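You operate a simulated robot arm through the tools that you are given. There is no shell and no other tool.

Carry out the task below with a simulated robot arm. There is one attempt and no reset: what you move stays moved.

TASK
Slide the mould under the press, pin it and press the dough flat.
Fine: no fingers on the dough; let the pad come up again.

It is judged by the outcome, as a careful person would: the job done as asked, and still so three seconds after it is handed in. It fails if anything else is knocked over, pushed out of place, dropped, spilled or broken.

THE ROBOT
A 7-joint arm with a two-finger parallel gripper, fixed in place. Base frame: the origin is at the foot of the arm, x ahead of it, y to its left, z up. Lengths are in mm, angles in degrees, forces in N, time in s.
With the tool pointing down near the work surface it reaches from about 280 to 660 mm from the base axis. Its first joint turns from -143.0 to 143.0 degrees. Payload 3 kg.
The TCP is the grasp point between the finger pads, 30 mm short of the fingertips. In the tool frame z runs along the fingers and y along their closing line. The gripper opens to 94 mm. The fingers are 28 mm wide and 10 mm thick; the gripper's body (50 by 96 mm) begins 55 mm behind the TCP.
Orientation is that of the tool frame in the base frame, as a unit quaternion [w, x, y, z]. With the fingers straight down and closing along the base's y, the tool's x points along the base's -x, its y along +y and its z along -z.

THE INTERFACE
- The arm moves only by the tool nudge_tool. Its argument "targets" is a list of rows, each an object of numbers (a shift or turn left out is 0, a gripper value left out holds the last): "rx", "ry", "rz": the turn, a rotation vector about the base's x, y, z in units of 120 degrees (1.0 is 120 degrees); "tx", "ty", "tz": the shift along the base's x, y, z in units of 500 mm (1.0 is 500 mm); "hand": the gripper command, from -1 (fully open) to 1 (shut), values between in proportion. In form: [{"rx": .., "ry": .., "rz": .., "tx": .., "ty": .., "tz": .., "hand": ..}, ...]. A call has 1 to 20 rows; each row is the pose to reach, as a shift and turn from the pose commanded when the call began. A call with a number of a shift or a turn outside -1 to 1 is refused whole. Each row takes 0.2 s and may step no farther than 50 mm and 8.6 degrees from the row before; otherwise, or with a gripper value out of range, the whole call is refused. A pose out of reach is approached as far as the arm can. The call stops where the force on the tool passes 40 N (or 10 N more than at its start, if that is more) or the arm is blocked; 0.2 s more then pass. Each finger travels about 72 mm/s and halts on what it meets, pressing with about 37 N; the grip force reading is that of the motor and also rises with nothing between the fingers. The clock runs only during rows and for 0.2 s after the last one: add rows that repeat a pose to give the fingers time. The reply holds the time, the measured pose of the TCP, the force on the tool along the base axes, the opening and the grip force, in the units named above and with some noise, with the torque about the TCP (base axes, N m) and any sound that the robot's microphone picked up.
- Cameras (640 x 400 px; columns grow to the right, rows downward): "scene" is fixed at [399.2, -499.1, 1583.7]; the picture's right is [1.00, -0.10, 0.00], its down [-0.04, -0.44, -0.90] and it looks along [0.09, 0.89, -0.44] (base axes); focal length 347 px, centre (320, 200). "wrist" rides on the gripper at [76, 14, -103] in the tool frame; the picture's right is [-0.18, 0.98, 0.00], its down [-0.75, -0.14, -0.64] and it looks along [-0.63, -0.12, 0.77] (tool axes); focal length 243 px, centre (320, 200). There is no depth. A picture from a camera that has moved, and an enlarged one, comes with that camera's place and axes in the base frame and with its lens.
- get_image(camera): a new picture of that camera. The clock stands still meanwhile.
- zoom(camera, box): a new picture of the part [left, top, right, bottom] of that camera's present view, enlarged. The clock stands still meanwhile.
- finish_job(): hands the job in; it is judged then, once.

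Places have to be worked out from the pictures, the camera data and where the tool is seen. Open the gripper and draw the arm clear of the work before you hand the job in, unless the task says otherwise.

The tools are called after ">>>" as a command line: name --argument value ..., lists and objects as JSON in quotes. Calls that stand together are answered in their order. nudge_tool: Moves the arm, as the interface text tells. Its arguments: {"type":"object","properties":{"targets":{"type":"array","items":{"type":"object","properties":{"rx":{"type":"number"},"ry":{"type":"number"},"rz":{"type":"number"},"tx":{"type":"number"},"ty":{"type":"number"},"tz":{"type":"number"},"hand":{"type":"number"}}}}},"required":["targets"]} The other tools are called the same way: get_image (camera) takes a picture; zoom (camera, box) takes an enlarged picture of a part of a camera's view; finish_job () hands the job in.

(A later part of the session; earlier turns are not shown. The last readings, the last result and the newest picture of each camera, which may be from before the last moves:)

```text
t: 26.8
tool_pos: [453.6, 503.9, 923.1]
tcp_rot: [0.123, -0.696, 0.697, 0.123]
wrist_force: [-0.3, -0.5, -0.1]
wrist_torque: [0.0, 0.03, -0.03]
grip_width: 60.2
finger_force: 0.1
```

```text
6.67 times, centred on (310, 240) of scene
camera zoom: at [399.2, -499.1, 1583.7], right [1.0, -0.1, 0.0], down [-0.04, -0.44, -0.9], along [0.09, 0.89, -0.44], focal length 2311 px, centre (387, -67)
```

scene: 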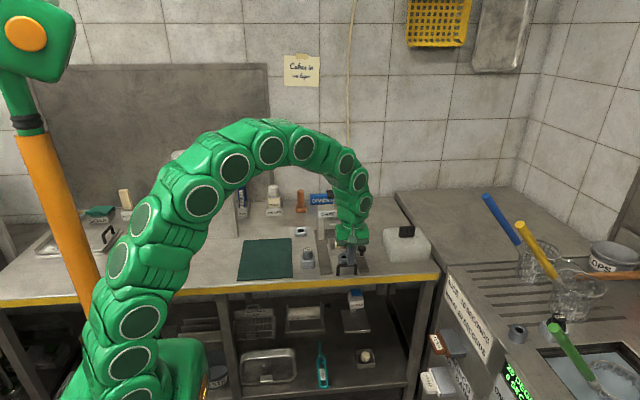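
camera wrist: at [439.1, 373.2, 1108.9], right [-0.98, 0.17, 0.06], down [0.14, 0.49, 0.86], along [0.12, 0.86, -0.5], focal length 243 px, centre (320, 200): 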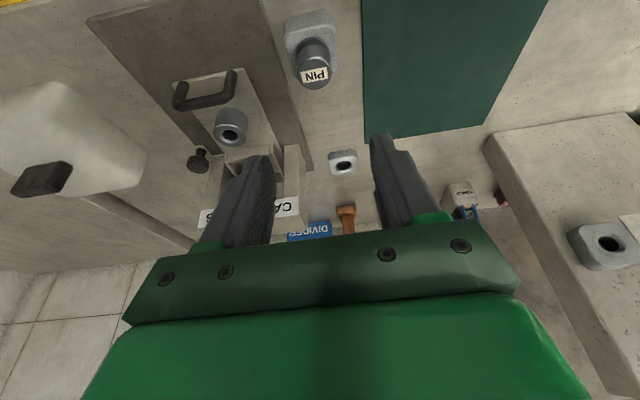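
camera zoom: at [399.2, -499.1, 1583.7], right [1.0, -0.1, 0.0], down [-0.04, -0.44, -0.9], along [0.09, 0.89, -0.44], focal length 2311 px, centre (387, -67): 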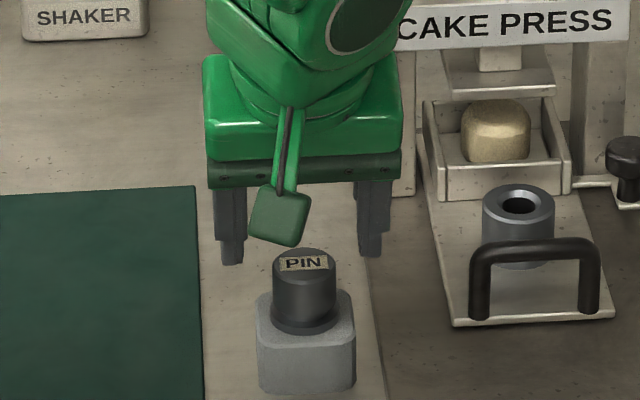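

The pin is centred between the fingers. I descend so the tips straddle the cap, ending just above its holder.

>>> nudge_tool --targets '[{"tz": -0.02}, {"tz": -0.04}, {"tz": -0.06}, {"tz": -0.06}]'

>>> zoom --camera "wrist" --box '[200, 40, 440, 240]'

>>> zoom --camera "scene" --box '[270, 210, 350, 270]'

```text
t: 27.8
tool_pos: [454.0, 503.8, 894.8]
tcp_rot: [0.122, -0.696, 0.697, 0.122]
wrist_force: [-1.4, -0.8, -0.2]
wrist_torque: [-0.02, 0.0, 0.0]
grip_width: 60.1
finger_force: 0.0
```

```text
2.00 times, centred on (320, 140) of wrist
camera zoom: at [439.3, 397.0, 965.4], right [-0.98, 0.17, 0.06], down [0.14, 0.49, 0.86], along [0.12, 0.86, -0.5], focal length 485 px, centre (320, 320)
```

zoom: 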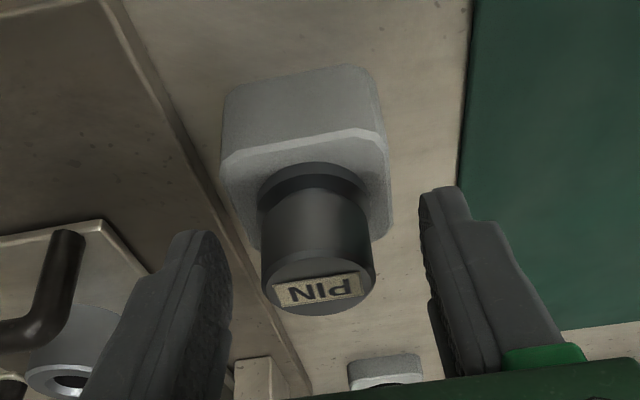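

```text
6.67 times, centred on (310, 240) of scene
camera zoom: at [399.2, -499.1, 1583.7], right [1.0, -0.1, 0.0], down [-0.04, -0.44, -0.9], along [0.09, 0.89, -0.44], focal length 2311 px, centre (387, -67)
```

zoom: 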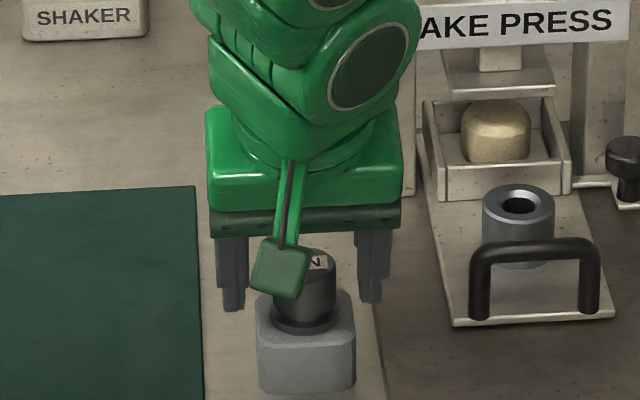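

The fingertips straddle the cap without touching the holder. I close the gripper on the cap.

>>> nudge_tool --targets '[{"hand": 1}, {"hand": 1}, {"hand": 1}, {"hand": 1}]'

>>> zoom --camera "wrist" --box '[200, 40, 440, 240]'

```text
t: 28.8
tool_pos: [453.8, 503.6, 894.8]
tcp_rot: [-0.123, 0.696, -0.696, -0.123]
wrist_force: [1.1, -1.3, 4.4]
wrist_torque: [-0.04, 0.04, -0.01]
grip_width: 32.6
finger_force: 37.0
```

```text
2.00 times, centred on (320, 140) of wrist
camera zoom: at [439.5, 397.0, 965.4], right [-0.98, 0.17, 0.06], down [0.14, 0.49, 0.86], along [0.12, 0.86, -0.5], focal length 485 px, centre (320, 320)
```

zoom: 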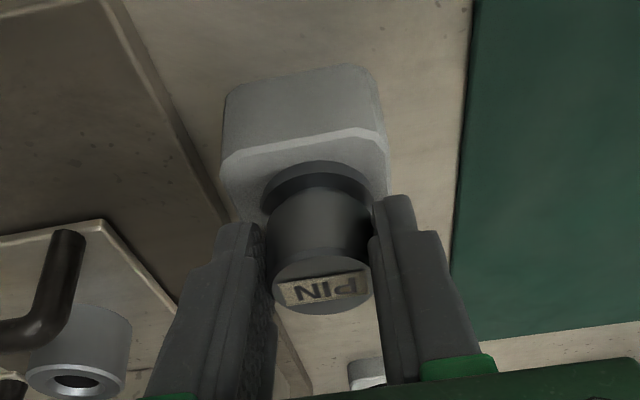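

Cap gripped (32.6 mm, 37 N). I lift it straight up slowly out of its holder.

>>> nudge_tool --targets '[{"tz": 0.01}, {"tz": 0.02}, {"tz": 0.04}, {"tz": 0.06}, {"tz": 0.08}, {"tz": 0.11}, {"tz": 0.14}, {"tz": 0.17}, {"tz": 0.2}, {"tz": 0.22}]'

>>> zoom --camera "scene" --box '[270, 190, 370, 270]'

>>> zoom --camera "wrist" --box '[200, 40, 440, 240]'

```text
t: 31.0
tool_pos: [453.7, 505.6, 1004.2]
tcp_rot: [-0.122, 0.697, -0.696, -0.123]
wrist_force: [0.3, 0.1, -0.4]
wrist_torque: [0.01, 0.02, 0.0]
grip_width: 32.7
finger_force: 37.2
```

```text
5.00 times, centred on (320, 230) of scene
camera zoom: at [399.2, -499.1, 1583.7], right [1.0, -0.1, 0.0], down [-0.04, -0.44, -0.9], along [0.09, 0.89, -0.44], focal length 1734 px, centre (320, 50)
```

zoom: 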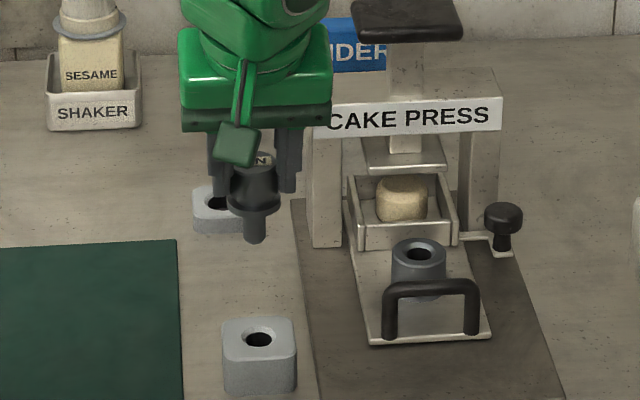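

```text
2.00 times, centred on (320, 140) of wrist
camera zoom: at [439.4, 397.4, 1075.6], right [-0.98, 0.17, 0.06], down [0.14, 0.49, 0.86], along [0.12, 0.86, -0.5], focal length 485 px, centre (320, 320)
```

zoom: 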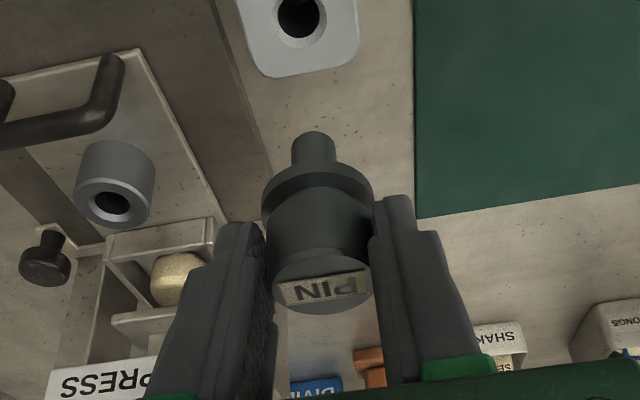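

The pin is out, hanging vertically with its shank tip ≈ 67 mm below the TCP and its axis about 7 mm beyond the TCP in y. I carry it at this height over to the collar.

>>> nudge_tool --targets '[{"tx": 0.04, "ty": 0.02}, {"tx": 0.08, "ty": 0.045}, {"tx": 0.12, "ty": 0.07}, {"tx": 0.16, "ty": 0.095}, {"tx": 0.2, "ty": 0.12}, {"tx": 0.23, "ty": 0.135}, {"tx": 0.2476, "ty": 0.143}, {"tx": 0.2476, "ty": 0.143}]'

>>> get_image --camera "scene"

>>> zoom --camera "scene" --box '[310, 190, 390, 260]'

>>> zoom --camera "wrist" --box '[200, 40, 440, 240]'

```text
t: 32.8
tool_pos: [576.9, 575.0, 1005.6]
tcp_rot: [-0.123, 0.696, -0.696, -0.122]
wrist_force: [-0.2, -1.1, -0.5]
wrist_torque: [-0.01, -0.02, 0.01]
grip_width: 32.6
finger_force: 37.1
```

```text
taken
```

scene: 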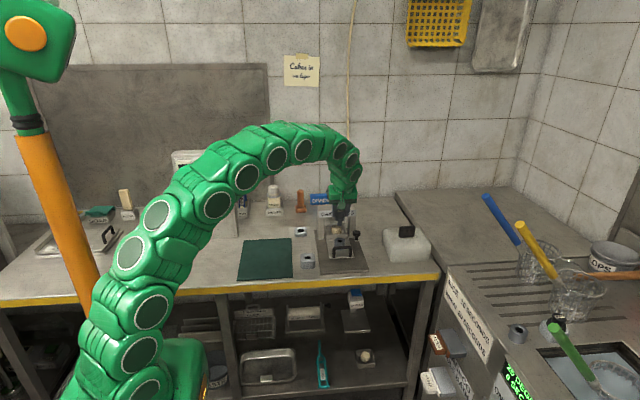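

```text
5.71 times, centred on (350, 225) of scene
camera zoom: at [399.2, -499.1, 1583.7], right [1.0, -0.1, 0.0], down [-0.04, -0.44, -0.9], along [0.09, 0.89, -0.44], focal length 1981 px, centre (149, 57)
```

zoom: 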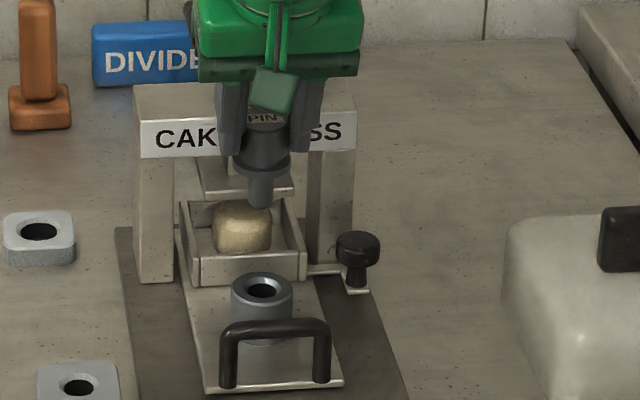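

```text
2.00 times, centred on (320, 140) of wrist
camera zoom: at [563.9, 468.2, 1075.8], right [-0.98, 0.17, 0.06], down [0.14, 0.49, 0.86], along [0.12, 0.86, -0.5], focal length 485 px, centre (320, 320)
```

zoom: 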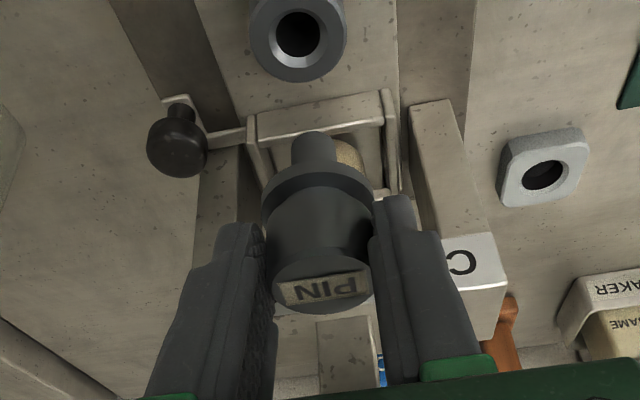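

Relative measurement in both views says the pin needs about +2.5 mm in x and +1 mm in y to sit over the collar hole. I apply that while lowering to just above the collar, then re-check.

>>> nudge_tool --targets '[{"tx": 0.005, "ty": 0.002, "tz": -0.03}, {"tx": 0.005, "ty": 0.002, "tz": -0.06}, {"tx": 0.005, "ty": 0.002, "tz": -0.09}, {"tx": 0.005, "ty": 0.002, "tz": -0.116}, {"tx": 0.005, "ty": 0.002, "tz": -0.116}]'

>>> zoom --camera "scene" --box '[320, 205, 370, 250]'

>>> zoom --camera "wrist" --box '[240, 40, 400, 200]'

```text
t: 34.0
tool_pos: [581.1, 576.0, 946.6]
tcp_rot: [-0.122, 0.697, -0.696, -0.123]
wrist_force: [1.0, 1.4, -0.8]
wrist_torque: [-0.04, -0.01, 0.03]
grip_width: 32.7
finger_force: 36.7
```

```text
8.89 times, centred on (345, 228) of scene
camera zoom: at [399.2, -499.1, 1583.7], right [1.0, -0.1, 0.0], down [-0.04, -0.44, -0.9], along [0.09, 0.89, -0.44], focal length 3082 px, centre (98, -44)
```

zoom: 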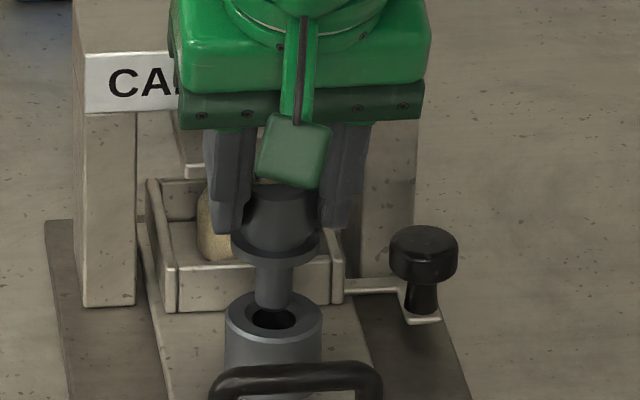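

```text
2.50 times, centred on (320, 120) of wrist
camera zoom: at [566.1, 469.1, 1016.7], right [-0.98, 0.17, 0.06], down [0.14, 0.49, 0.86], along [0.12, 0.85, -0.51], focal length 606 px, centre (320, 400)
```

zoom: 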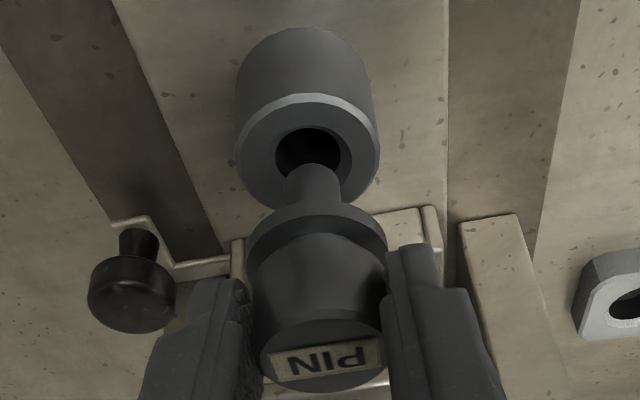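

In x the shank lines up with the hole in both views; y needs a finer check. I zoom closer in both cameras.

>>> zoom --camera "wrist" --box '[280, 70, 360, 130]'

>>> zoom --camera "scene" --box '[334, 228, 358, 248]'

```text
6.67 times, centred on (320, 100) of wrist
camera zoom: at [566.1, 469.1, 1016.7], right [-0.98, 0.17, 0.06], down [0.14, 0.49, 0.86], along [0.12, 0.85, -0.51], focal length 1618 px, centre (320, 867)
```

zoom: 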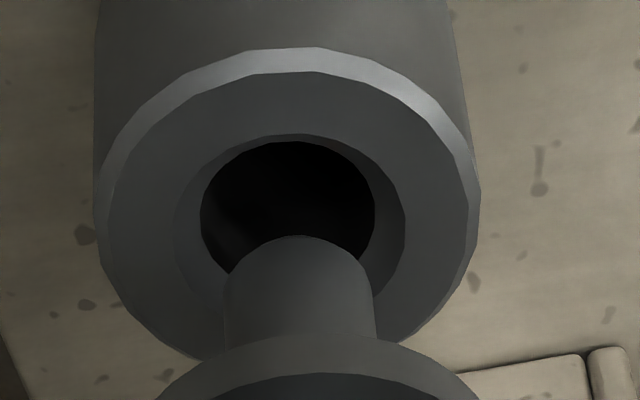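

```text
16.00 times, centred on (346, 238) of scene
camera zoom: at [399.2, -499.1, 1583.7], right [1.0, -0.1, 0.0], down [-0.04, -0.44, -0.9], along [0.09, 0.89, -0.44], focal length 5547 px, centre (-96, -408)
```

zoom: 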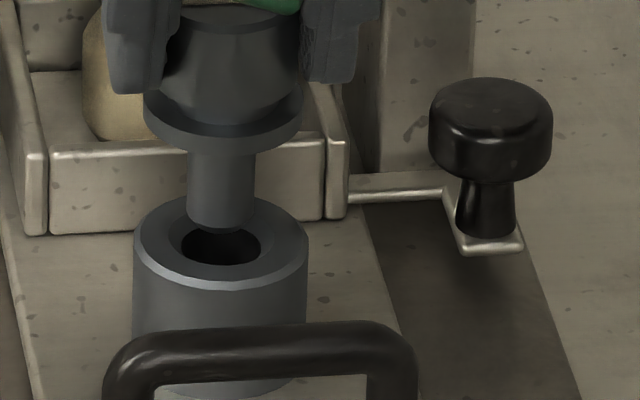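

Detailed measurement suggests the shank tip is ~3 mm above the collar and a few mm too far in +y (x is good). I shift −4 mm in y and re-measure before lowering.

>>> nudge_tool --targets '[{"ty": -0.004}, {"ty": -0.008}, {"ty": -0.008}]'

>>> zoom --camera "wrist" --box '[280, 70, 360, 130]'

>>> zoom --camera "scene" --box '[334, 228, 358, 248]'

>>> zoom --camera "wrist" --box '[270, 100, 370, 200]'

```text
t: 34.8
tool_pos: [579.8, 571.3, 946.0]
tcp_rot: [-0.123, 0.697, -0.696, -0.123]
wrist_force: [0.1, -0.3, -1.3]
wrist_torque: [-0.01, 0.01, 0.04]
grip_width: 32.5
finger_force: 37.5
```

```text
6.67 times, centred on (320, 100) of wrist
camera zoom: at [566.2, 465.6, 1016.9], right [-0.98, 0.17, 0.06], down [0.14, 0.49, 0.86], along [0.12, 0.86, -0.5], focal length 1618 px, centre (320, 867)
```

zoom: 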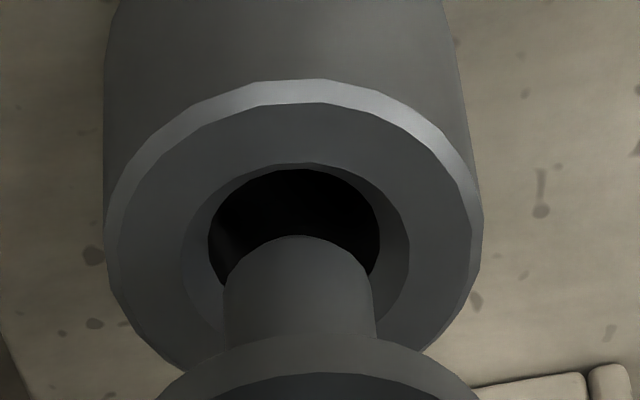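

```text
16.00 times, centred on (346, 238) of scene
camera zoom: at [399.2, -499.1, 1583.7], right [1.0, -0.1, 0.0], down [-0.04, -0.44, -0.9], along [0.09, 0.89, -0.44], focal length 5547 px, centre (-96, -408)
```

zoom: 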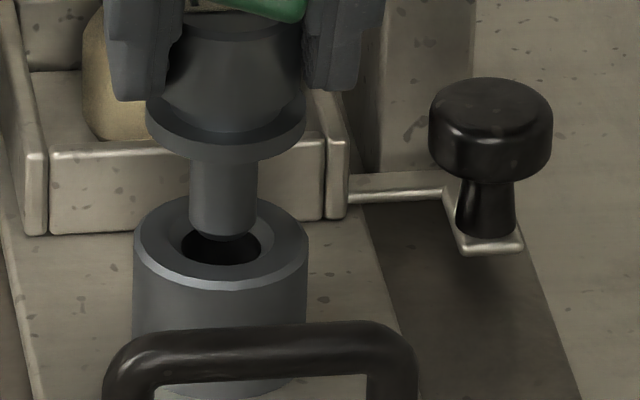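

```text
4.00 times, centred on (320, 150) of wrist
camera zoom: at [566.2, 465.6, 1016.9], right [-0.98, 0.17, 0.06], down [0.14, 0.49, 0.86], along [0.12, 0.86, -0.5], focal length 970 px, centre (320, 400)
```

zoom: 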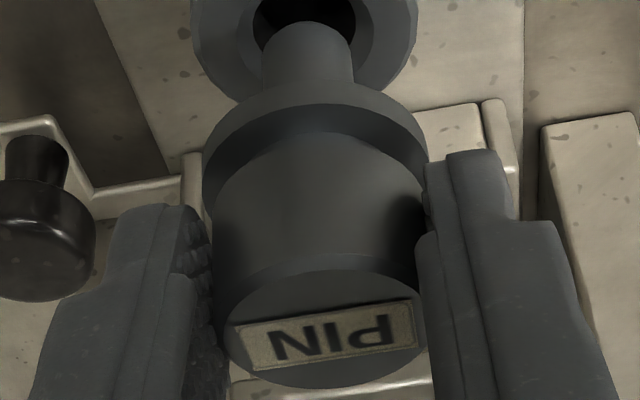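

The offset is now about +2 mm in y and +0.5 mm in x, with the tip ~4 mm above the collar. I correct that and lower gently 6 mm to bring the tip into the countersink.

>>> nudge_tool --targets '[{"tx": -0.001, "ty": -0.0035}, {"tx": -0.001, "ty": -0.0035, "tz": -0.004}, {"tx": -0.001, "ty": -0.0035, "tz": -0.008}, {"tx": -0.001, "ty": -0.0035, "tz": -0.012}]'

>>> zoom --camera "wrist" --box '[280, 70, 360, 130]'

>>> zoom --camera "scene" --box '[334, 228, 358, 248]'

```text
t: 35.8
tool_pos: [579.2, 570.9, 940.7]
tcp_rot: [0.123, -0.696, 0.696, 0.123]
wrist_force: [0.6, -1.0, -0.8]
wrist_torque: [0.01, 0.02, 0.01]
grip_width: 32.5
finger_force: 36.4
```

```text
6.67 times, centred on (320, 100) of wrist
camera zoom: at [565.9, 463.6, 1011.3], right [-0.98, 0.17, 0.06], down [0.14, 0.49, 0.86], along [0.12, 0.86, -0.5], focal length 1618 px, centre (320, 867)
```

zoom: 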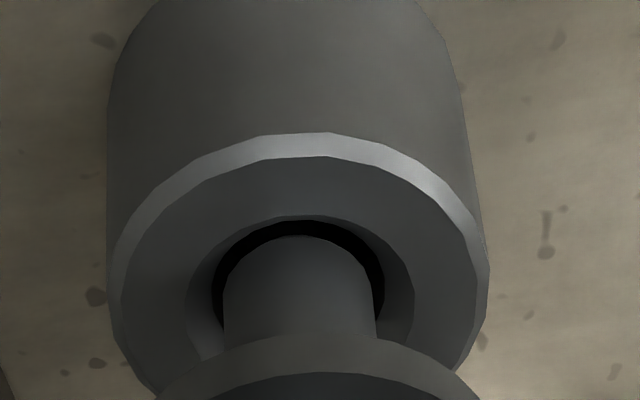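

```text
16.00 times, centred on (346, 238) of scene
camera zoom: at [399.2, -499.1, 1583.7], right [1.0, -0.1, 0.0], down [-0.04, -0.44, -0.9], along [0.09, 0.89, -0.44], focal length 5547 px, centre (-96, -408)
```

zoom: 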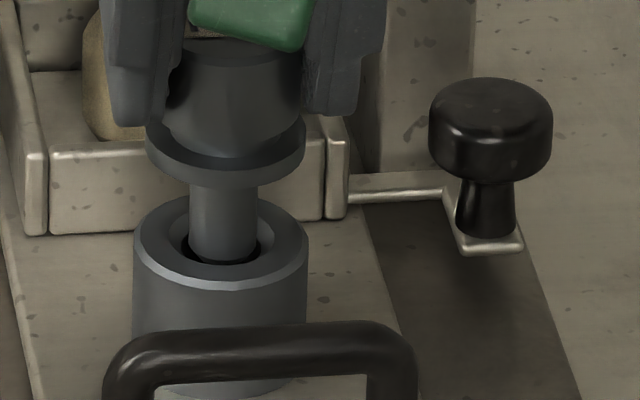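

The shank tip is now inside the countersink, evenly surrounded by the dark hole in both views, with no contact force. I lower further in small steps.

>>> nudge_tool --targets '[{"tz": -0.005}, {"tz": -0.01}, {"tz": -0.015}, {"tz": -0.02}, {"tz": -0.024}]'

>>> zoom --camera "scene" --box '[334, 228, 358, 248]'

```text
t: 37.0
tool_pos: [580.3, 571.8, 928.7]
tcp_rot: [-0.123, 0.697, -0.696, -0.122]
wrist_force: [0.0, 0.9, -0.1]
wrist_torque: [0.02, 0.05, -0.01]
grip_width: 32.8
finger_force: 37.5
```

```text
16.00 times, centred on (346, 238) of scene
camera zoom: at [399.2, -499.1, 1583.7], right [1.0, -0.1, 0.0], down [-0.04, -0.44, -0.9], along [0.09, 0.89, -0.44], focal length 5547 px, centre (-96, -408)
```

zoom: 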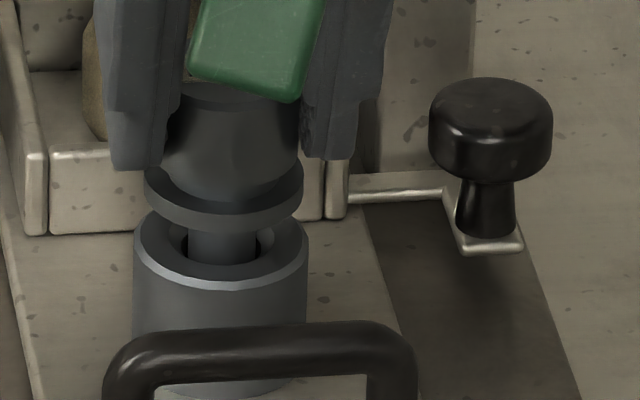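

Entering freely. About 13 mm remains until the flange seats; I continue down with small steps.

>>> nudge_tool --targets '[{"tz": -0.005}, {"tz": -0.01}, {"tz": -0.015}, {"tz": -0.02}, {"tz": -0.022}]'

>>> zoom --camera "scene" --box '[334, 228, 358, 248]'

```text
t: 38.2
tool_pos: [579.3, 570.2, 918.4]
tcp_rot: [0.124, -0.696, 0.696, 0.123]
wrist_force: [0.5, -0.3, -0.5]
wrist_torque: [-0.05, 0.0, 0.0]
grip_width: 32.8
finger_force: 37.2
```

```text
16.00 times, centred on (346, 238) of scene
camera zoom: at [399.2, -499.1, 1583.7], right [1.0, -0.1, 0.0], down [-0.04, -0.44, -0.9], along [0.09, 0.89, -0.44], focal length 5547 px, centre (-96, -408)
```

zoom: 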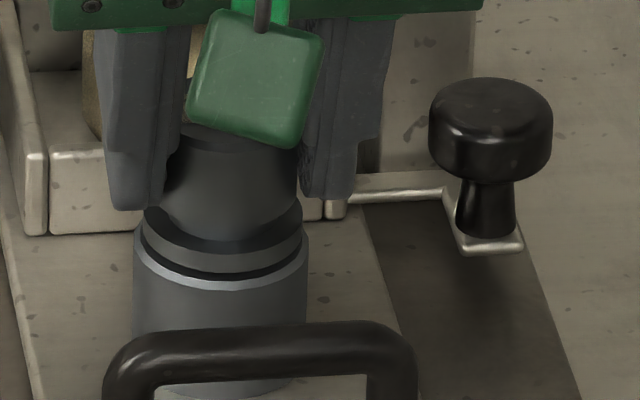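

Nearly seated, about 3 mm gap left under the flange. I continue in 1 mm steps until a light contact shows.

>>> nudge_tool --targets '[{"tz": -0.002}, {"tz": -0.004}, {"tz": -0.006}]'

>>> zoom --camera "scene" --box '[334, 228, 358, 248]'

```text
t: 39.0
tool_pos: [580.8, 571.6, 915.2]
tcp_rot: [-0.123, 0.696, -0.696, -0.123]
wrist_force: [-1.3, -2.2, 5.4]
wrist_torque: [0.01, 0.11, 0.03]
grip_width: 32.8
finger_force: 37.0
```

```text
16.00 times, centred on (346, 238) of scene
camera zoom: at [399.2, -499.1, 1583.7], right [1.0, -0.1, 0.0], down [-0.04, -0.44, -0.9], along [0.09, 0.89, -0.44], focal length 5547 px, centre (-96, -408)
```

zoom: 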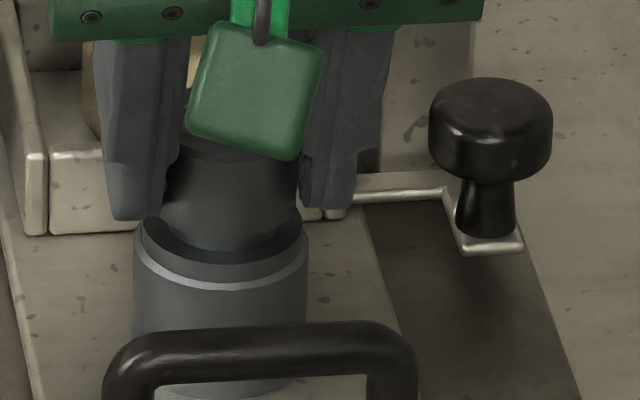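

A 5 N contact appears and the flange looks seated on the collar. I press 1 mm more to confirm it is fully home.

>>> nudge_tool --targets '[{"tz": -0.001}, {"tz": -0.002}, {"tz": -0.002}]'

```text
t: 39.8
tool_pos: [579.8, 571.7, 914.9]
tcp_rot: [-0.124, 0.696, -0.696, -0.123]
wrist_force: [-4.4, -3.9, 24.6]
wrist_torque: [0.14, 0.16, -0.01]
grip_width: 32.5
finger_force: 36.9
```

Firm seating at 25 N. I relax, open the fingers and back away upward along the tool axis.

>>> nudge_tool --targets '[{"tz": 0.0015}, {"tz": 0.0015, "hand": -0.28}, {"tz": 0.0015, "hand": -0.28}, {"tz": 0.0015, "hand": -0.28}, {"ty": -0.01, "tz": 0.03}, {"ty": -0.03, "tz": 0.08}, {"ty": -0.06, "tz": 0.16}, {"ty": -0.09, "tz": 0.24}]'

>>> zoom --camera "scene" --box '[310, 190, 390, 260]'

>>> get_image --camera "wrist"

```text
t: 41.6
tool_pos: [578.1, 525.7, 1034.2]
tcp_rot: [0.124, -0.696, 0.696, 0.123]
wrist_force: [-0.1, -0.4, 0.0]
wrist_torque: [-0.01, 0.0, 0.02]
grip_width: 60.3
finger_force: 0.2
```

```text
5.71 times, centred on (350, 225) of scene
camera zoom: at [399.2, -499.1, 1583.7], right [1.0, -0.1, 0.0], down [-0.04, -0.44, -0.9], along [0.09, 0.89, -0.44], focal length 1981 px, centre (149, 57)
```

zoom: 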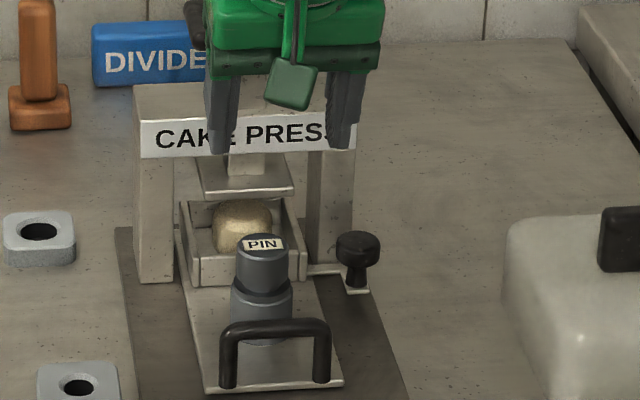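

```text
taken
camera wrist: at [564.5, 419.1, 1104.9], right [-0.98, 0.17, 0.06], down [0.14, 0.49, 0.86], along [0.12, 0.86, -0.5], focal length 243 px, centre (320, 200)
```

wrist: 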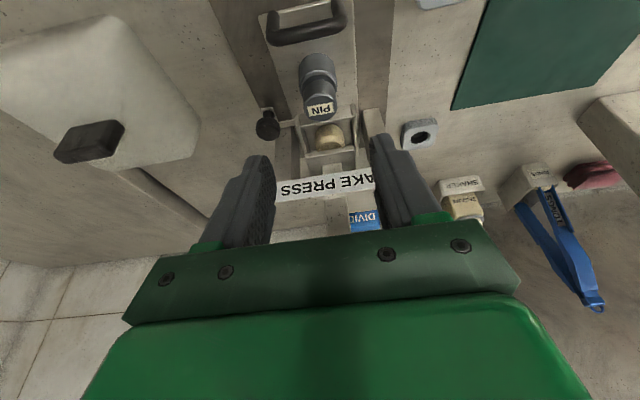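

The pin is fully seated in the collar and standing straight. Now for the press: black pad top ≈ (577, 675, 1026). I close the fingers, rise and approach over it, then check with images.

>>> nudge_tool --targets '[{"tz": 0.08, "hand": 1}, {"tz": 0.16, "hand": 1}, {"tx": -0.003, "ty": 0.05, "tz": 0.18}, {"tx": -0.005, "ty": 0.1, "tz": 0.18}, {"tx": -0.005, "ty": 0.14, "tz": 0.18}, {"tx": -0.005, "ty": 0.14, "tz": 0.18}]'

>>> get_image --camera "wrist"

>>> get_image --camera "scene"

```text
t: 43.0
tool_pos: [576.9, 595.2, 1122.6]
tcp_rot: [0.123, -0.696, 0.697, 0.123]
wrist_force: [-0.4, 0.3, -0.8]
wrist_torque: [0.01, -0.01, -0.02]
grip_width: 0.0
finger_force: 33.0
```

```text
taken
camera wrist: at [562.9, 489.4, 1193.9], right [-0.98, 0.17, 0.06], down [0.14, 0.49, 0.86], along [0.12, 0.85, -0.51], focal length 243 px, centre (320, 200)
```

wrist: 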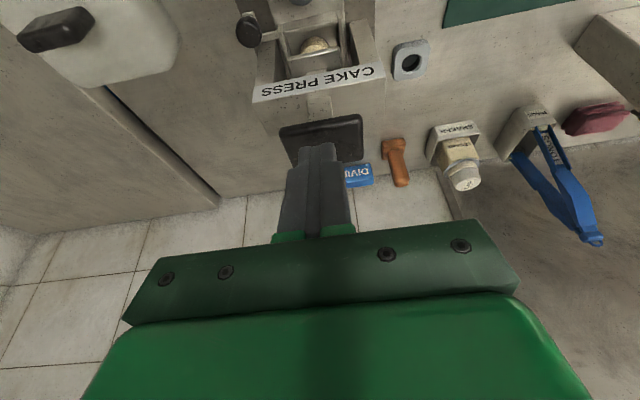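

```text
taken
```

scene: 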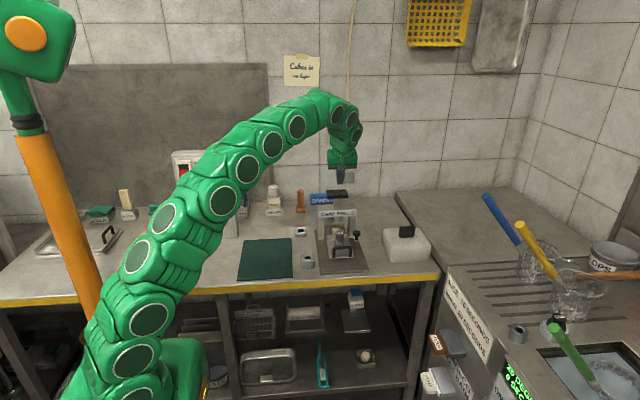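

The press pad is just ahead of and below the fingertips. I zoom on it to pin down its centre.

>>> zoom --camera "wrist" --box '[250, 30, 410, 190]'

>>> zoom --camera "scene" --box '[305, 160, 375, 230]'

```text
2.50 times, centred on (330, 110) of wrist
camera zoom: at [562.9, 489.4, 1193.9], right [-0.98, 0.17, 0.06], down [0.14, 0.49, 0.86], along [0.12, 0.85, -0.51], focal length 606 px, centre (295, 425)
```

zoom: 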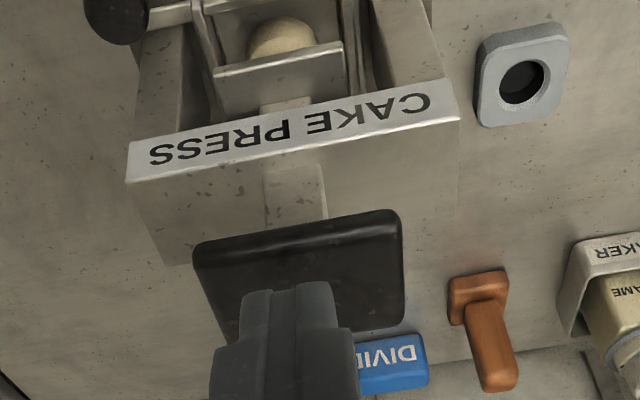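

```text
5.71 times, centred on (340, 195) of scene
camera zoom: at [399.2, -499.1, 1583.7], right [1.0, -0.1, 0.0], down [-0.04, -0.44, -0.9], along [0.09, 0.89, -0.44], focal length 1981 px, centre (206, 229)
```

zoom: 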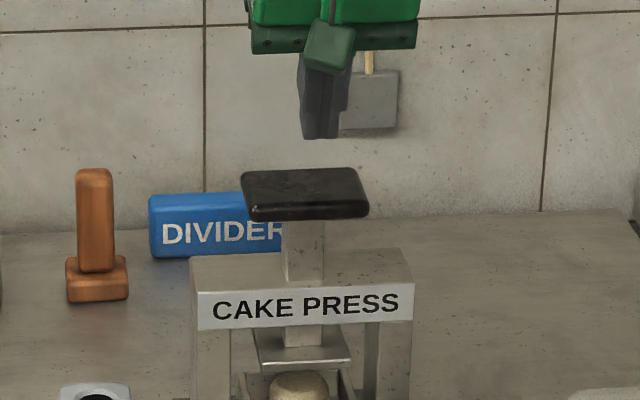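

Pad top centre ≈ (577, 669, 1028). I move over it and come down to about 14 mm above contact.

>>> nudge_tool --targets '[{"ty": 0.05}, {"ty": 0.1}, {"ty": 0.1544, "tz": -0.03}, {"ty": 0.1544, "tz": -0.07}, {"ty": 0.1544, "tz": -0.098}, {"ty": 0.1544, "tz": -0.098}]'

>>> zoom --camera "scene" --box '[305, 160, 375, 240]'

>>> get_image --camera "wrist"

```text
t: 44.4
tool_pos: [578.0, 671.9, 1074.0]
tcp_rot: [-0.122, 0.697, -0.696, -0.123]
wrist_force: [0.3, 0.3, 0.1]
wrist_torque: [-0.02, -0.02, 0.0]
grip_width: 0.0
finger_force: 33.1
```

```text
5.00 times, centred on (340, 200) of scene
camera zoom: at [399.2, -499.1, 1583.7], right [1.0, -0.1, 0.0], down [-0.04, -0.44, -0.9], along [0.09, 0.89, -0.44], focal length 1734 px, centre (220, 200)
```

zoom: 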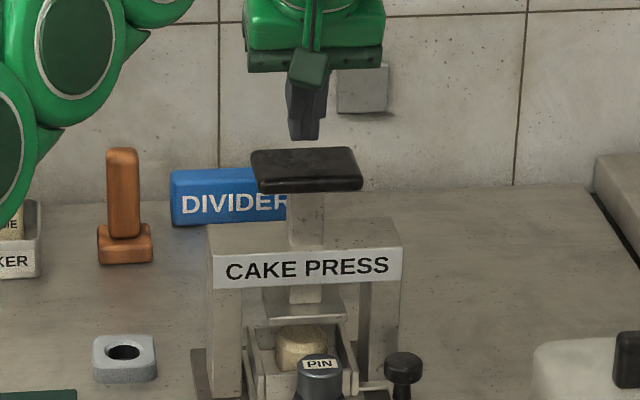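

```text
taken
camera wrist: at [563.5, 565.7, 1145.2], right [-0.98, 0.17, 0.06], down [0.14, 0.49, 0.86], along [0.12, 0.86, -0.5], focal length 243 px, centre (320, 200)
```

wrist: 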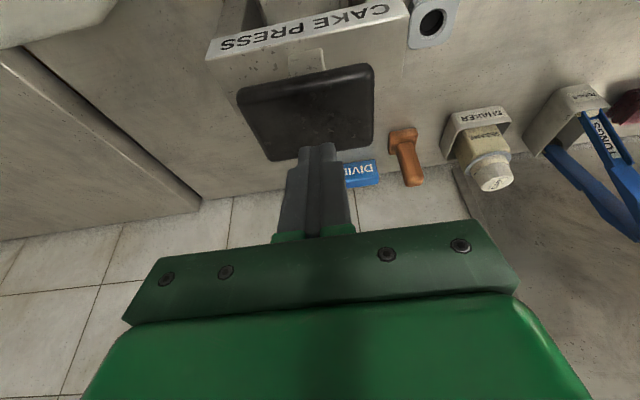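

The fingertips hover above the pad, apparently somewhat toward its back. I zoom to check before touching.

>>> zoom --camera "wrist" --box '[220, 40, 400, 180]'

>>> zoom --camera "scene" --box '[320, 175, 360, 205]'

```text
2.86 times, centred on (310, 110) of wrist
camera zoom: at [563.5, 565.7, 1145.2], right [-0.98, 0.17, 0.06], down [0.14, 0.49, 0.86], along [0.12, 0.86, -0.5], focal length 693 px, centre (349, 457)
```

zoom: 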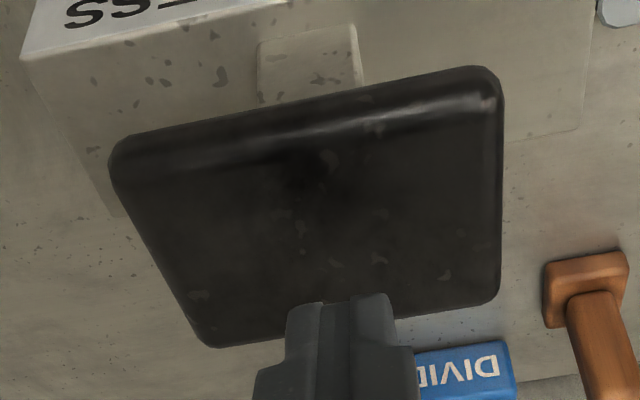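

```text
13.33 times, centred on (340, 190) of scene
camera zoom: at [399.2, -499.1, 1583.7], right [1.0, -0.1, 0.0], down [-0.04, -0.44, -0.9], along [0.09, 0.89, -0.44], focal length 4623 px, centre (53, 333)
```

zoom: 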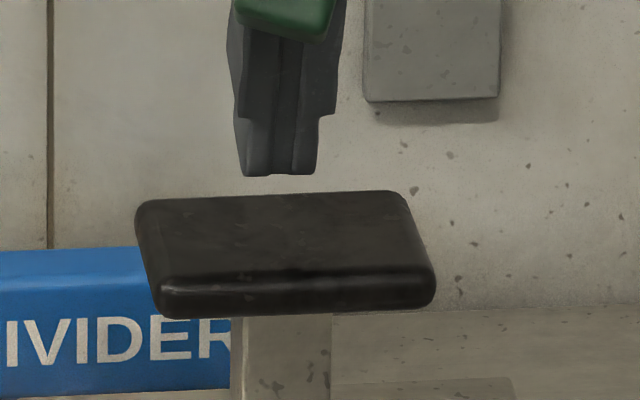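

The tips will land within a few mm of the pad's centre. I lower gently to make contact.

>>> nudge_tool --targets '[{"ty": -0.003, "tz": -0.01}, {"ty": -0.003, "tz": -0.02}, {"ty": -0.003, "tz": -0.028}, {"ty": -0.003, "tz": -0.036}, {"ty": -0.003, "tz": -0.044}]'

```text
t: 45.6
tool_pos: [578.5, 670.6, 1051.1]
tcp_rot: [-0.122, 0.697, -0.696, -0.122]
wrist_force: [-0.1, 0.2, -0.1]
wrist_torque: [0.0, 0.03, 0.0]
grip_width: 0.1
finger_force: 32.7
```

No contact yet at TCP z≈1052. I continue down in small steps.

>>> nudge_tool --targets '[{"tz": -0.005}, {"tz": -0.01}, {"tz": -0.015}, {"tz": -0.02}, {"tz": -0.02}]'

>>> zoom --camera "scene" --box '[310, 170, 370, 240]'

```text
t: 46.8
tool_pos: [577.0, 671.6, 1042.3]
tcp_rot: [0.123, -0.696, 0.696, 0.123]
wrist_force: [-0.3, -0.4, 0.6]
wrist_torque: [-0.01, 0.04, -0.02]
grip_width: 0.0
finger_force: 33.2
```

```text
5.71 times, centred on (340, 205) of scene
camera zoom: at [399.2, -499.1, 1583.7], right [1.0, -0.1, 0.0], down [-0.04, -0.44, -0.9], along [0.09, 0.89, -0.44], focal length 1981 px, centre (206, 171)
```

zoom: 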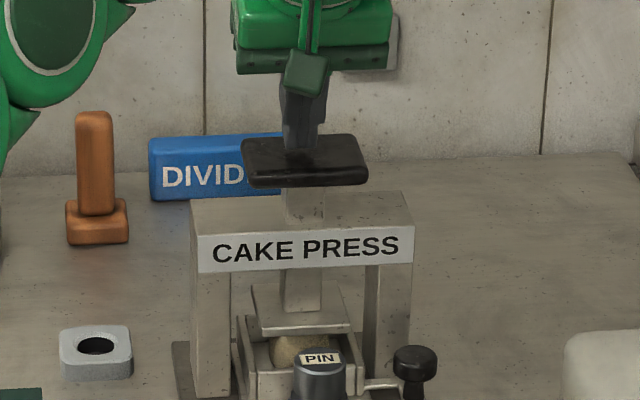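

The pad is already going down with the fingers (about 18 mm, almost no spring force); the plate is approaching the dough. I keep pressing in small steps.

>>> nudge_tool --targets '[{"tz": -0.005}, {"tz": -0.01}, {"tz": -0.015}, {"tz": -0.02}, {"tz": -0.02}]'

>>> zoom --camera "scene" --box '[310, 170, 370, 240]'

```text
t: 48.0
tool_pos: [576.5, 671.7, 1031.7]
tcp_rot: [-0.122, 0.696, -0.696, -0.122]
wrist_force: [-1.4, 1.3, 5.2]
wrist_torque: [0.07, 0.05, -0.03]
grip_width: 0.0
finger_force: 33.2
```

```text
5.71 times, centred on (340, 205) of scene
camera zoom: at [399.2, -499.1, 1583.7], right [1.0, -0.1, 0.0], down [-0.04, -0.44, -0.9], along [0.09, 0.89, -0.44], focal length 1981 px, centre (206, 171)
```

zoom: 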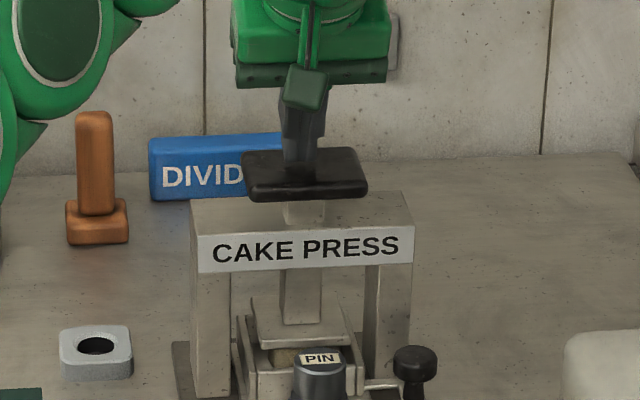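

Force rises to 5 N as the plate reaches the dough. I continue pressing.

>>> nudge_tool --targets '[{"tz": -0.004}, {"tz": -0.008}, {"tz": -0.012}, {"tz": -0.016}, {"tz": -0.016}]'

>>> zoom --camera "scene" --box '[310, 170, 370, 240]'

```text
t: 49.2
tool_pos: [577.6, 671.9, 1024.7]
tcp_rot: [0.123, -0.696, 0.696, 0.123]
wrist_force: [1.6, 0.6, 4.7]
wrist_torque: [-0.04, -0.02, 0.1]
grip_width: 0.0
finger_force: 32.7
```

```text
5.71 times, centred on (340, 205) of scene
camera zoom: at [399.2, -499.1, 1583.7], right [1.0, -0.1, 0.0], down [-0.04, -0.44, -0.9], along [0.09, 0.89, -0.44], focal length 1981 px, centre (206, 171)
```

zoom: 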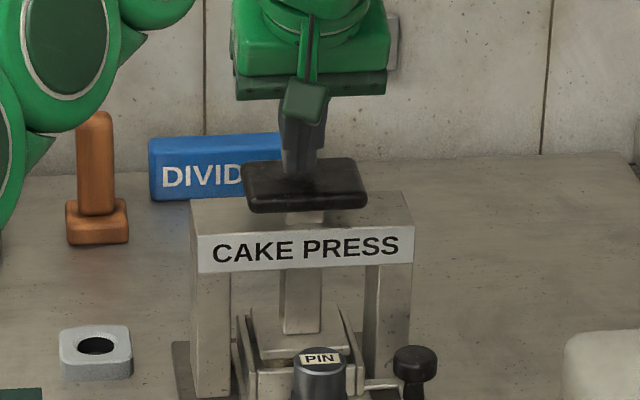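

The plate is going down inside the mould with only about 5 N. I press further, watching for the end of travel.

>>> nudge_tool --targets '[{"tz": -0.004}, {"tz": -0.008}, {"tz": -0.012}, {"tz": -0.016}, {"tz": -0.016}]'

>>> zoom --camera "scene" --box '[310, 170, 370, 240]'

```text
t: 50.4
tool_pos: [576.7, 670.4, 1018.3]
tcp_rot: [-0.123, 0.697, -0.696, -0.123]
wrist_force: [-0.7, -0.3, 2.8]
wrist_torque: [-0.04, 0.02, -0.05]
grip_width: 0.5
finger_force: 32.7
```

```text
5.71 times, centred on (340, 205) of scene
camera zoom: at [399.2, -499.1, 1583.7], right [1.0, -0.1, 0.0], down [-0.04, -0.44, -0.9], along [0.09, 0.89, -0.44], focal length 1981 px, centre (206, 171)
```

zoom: 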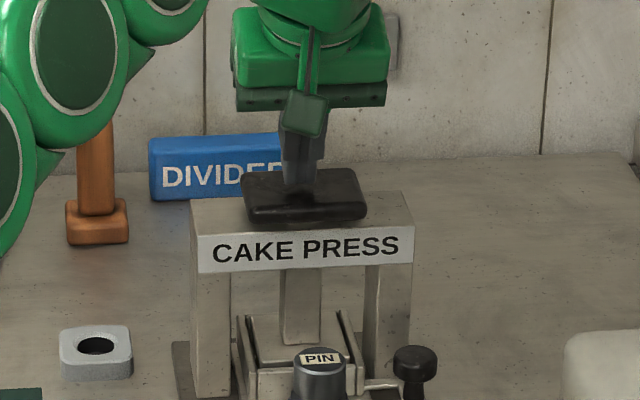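

The plate is deep in the mould. Before continuing I check the whole scene for arm clearance from other items.

>>> get_image --camera "scene"

>>> get_image --camera "wrist"

```text
taken
```

scene: 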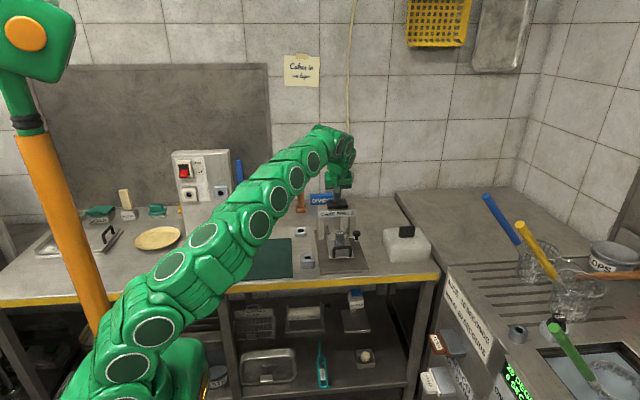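

```text
taken
camera wrist: at [563.0, 564.3, 1087.3], right [-0.98, 0.17, 0.06], down [0.14, 0.49, 0.86], along [0.12, 0.86, -0.5], focal length 243 px, centre (320, 200)
```

wrist: 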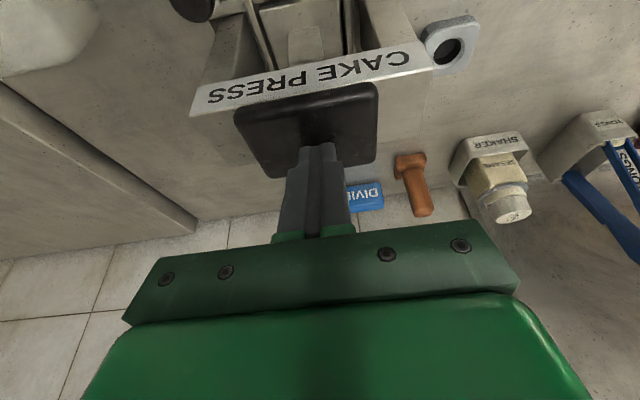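

The arm is well clear of everything. I continue pressing to the end of travel.

>>> nudge_tool --targets '[{"tz": -0.004}, {"tz": -0.008}, {"tz": -0.012}, {"tz": -0.016}, {"tz": -0.016}]'

>>> zoom --camera "scene" --box '[310, 170, 370, 240]'

```text
t: 51.2
tool_pos: [577.9, 671.2, 1014.8]
tcp_rot: [-0.126, 0.696, -0.696, -0.123]
wrist_force: [-0.3, -0.9, 12.7]
wrist_torque: [-0.06, 0.01, -0.09]
grip_width: 0.0
finger_force: 33.0
stopped in row 3: the force on the tool passed its limit at 44 N (the readings are from after the stop); the commanded pose is now the measured one
```

```text
5.71 times, centred on (340, 205) of scene
camera zoom: at [399.2, -499.1, 1583.7], right [1.0, -0.1, 0.0], down [-0.04, -0.44, -0.9], along [0.09, 0.89, -0.44], focal length 1981 px, centre (206, 171)
```

zoom: 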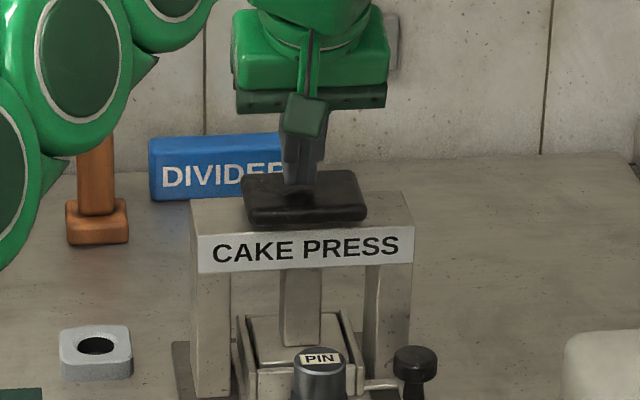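

The press bottomed out: 44 N peak at TCP z≈1015 after about 45 mm of travel. I zoom into the mould to see the state of the dough.

>>> zoom --camera "scene" --box '[325, 205, 365, 240]'

>>> zoom --camera "wrist" --box '[200, 0, 420, 180]'

```text
11.43 times, centred on (345, 222) of scene
camera zoom: at [399.2, -499.1, 1583.7], right [1.0, -0.1, 0.0], down [-0.04, -0.44, -0.9], along [0.09, 0.89, -0.44], focal length 3962 px, centre (34, -57)
```

zoom: 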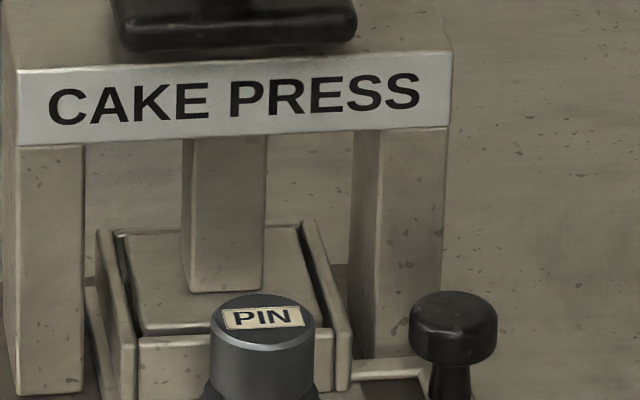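

```text
2.22 times, centred on (310, 90) of wrist
camera zoom: at [563.1, 564.6, 1085.3], right [-0.98, 0.17, 0.06], down [0.14, 0.48, 0.86], along [0.12, 0.86, -0.5], focal length 539 px, centre (342, 444)
```

zoom: 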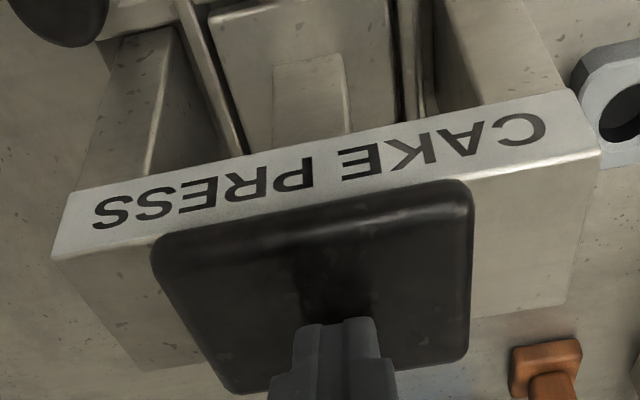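

The plate sits down within the mould, but a gap remains between the pad and the crossbar, so I press once more to see whether it still yields.

>>> nudge_tool --targets '[{"tz": -0.002}, {"tz": -0.004}, {"tz": -0.006}, {"tz": -0.008}, {"tz": -0.01}]'

>>> zoom --camera "scene" --box '[325, 205, 365, 240]'

```text
t: 51.8
tool_pos: [578.6, 670.9, 1016.3]
tcp_rot: [0.127, -0.696, 0.696, 0.124]
wrist_force: [-2.6, -2.8, 17.5]
wrist_torque: [-0.12, 0.09, -0.21]
grip_width: 0.0
finger_force: 33.4
stopped in row 3: the force on the tool passed its limit at 42 N (the readings are from after the stop); the commanded pose is now the measured one
```

```text
11.43 times, centred on (345, 222) of scene
camera zoom: at [399.2, -499.1, 1583.7], right [1.0, -0.1, 0.0], down [-0.04, -0.44, -0.9], along [0.09, 0.89, -0.44], focal length 3962 px, centre (34, -57)
```

zoom: 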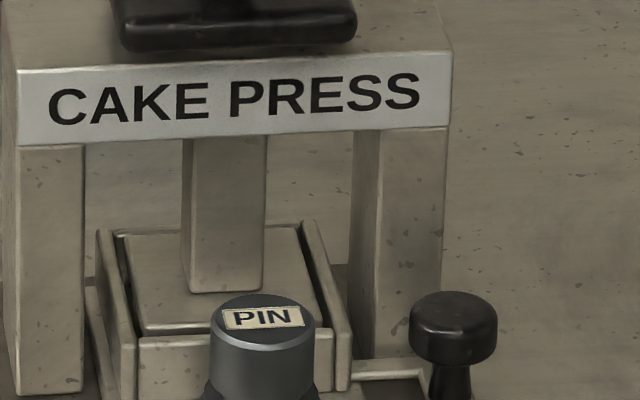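

No further travel — it's the hard bottom of the stroke. I hold a moment, then raise slowly so the pad comes up with the fingers.

>>> nudge_tool --targets '[{"tz": 0}, {"tz": 0}, {"tz": 0.006}, {"tz": 0.012}, {"tz": 0.02}, {"tz": 0.03}, {"tz": 0.04}, {"tz": 0.05}, {"tz": 0.06}, {"tz": 0.07}, {"tz": 0.08}, {"tz": 0.09}, {"tz": 0.1}, {"tz": 0.12}, {"tz": 0.14}]'

>>> zoom --camera "scene" --box '[310, 170, 370, 240]'

>>> zoom --camera "scene" --box '[325, 210, 365, 245]'

```text
t: 55.0
tool_pos: [577.6, 671.9, 1082.7]
tcp_rot: [0.125, -0.696, 0.696, 0.122]
wrist_force: [0.7, -0.4, 0.6]
wrist_torque: [0.01, 0.01, -0.06]
grip_width: 0.1
finger_force: 33.1
```

```text
5.71 times, centred on (340, 205) of scene
camera zoom: at [399.2, -499.1, 1583.7], right [1.0, -0.1, 0.0], down [-0.04, -0.44, -0.9], along [0.09, 0.89, -0.44], focal length 1981 px, centre (206, 171)
```

zoom: 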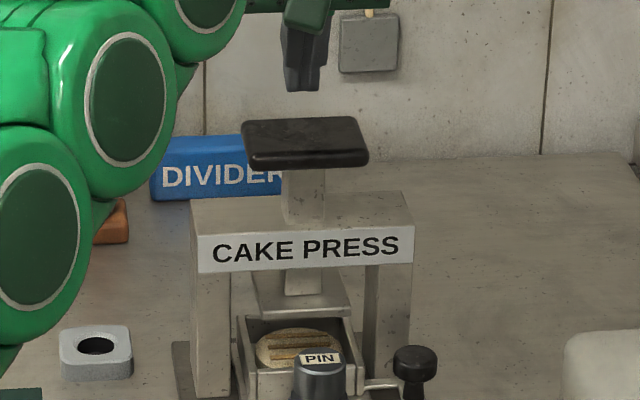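

```text
11.43 times, centred on (345, 228) of scene
camera zoom: at [399.2, -499.1, 1583.7], right [1.0, -0.1, 0.0], down [-0.04, -0.44, -0.9], along [0.09, 0.89, -0.44], focal length 3962 px, centre (34, -114)
```

zoom: 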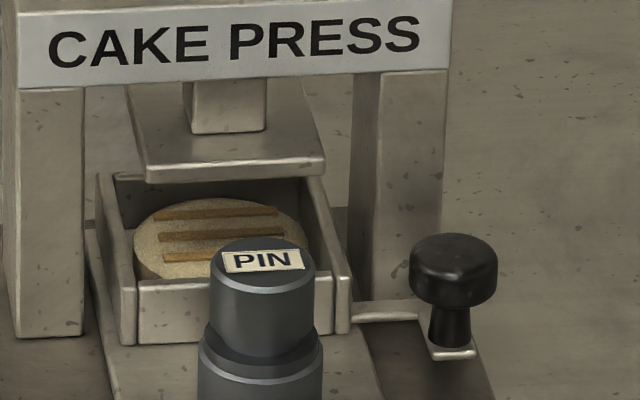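

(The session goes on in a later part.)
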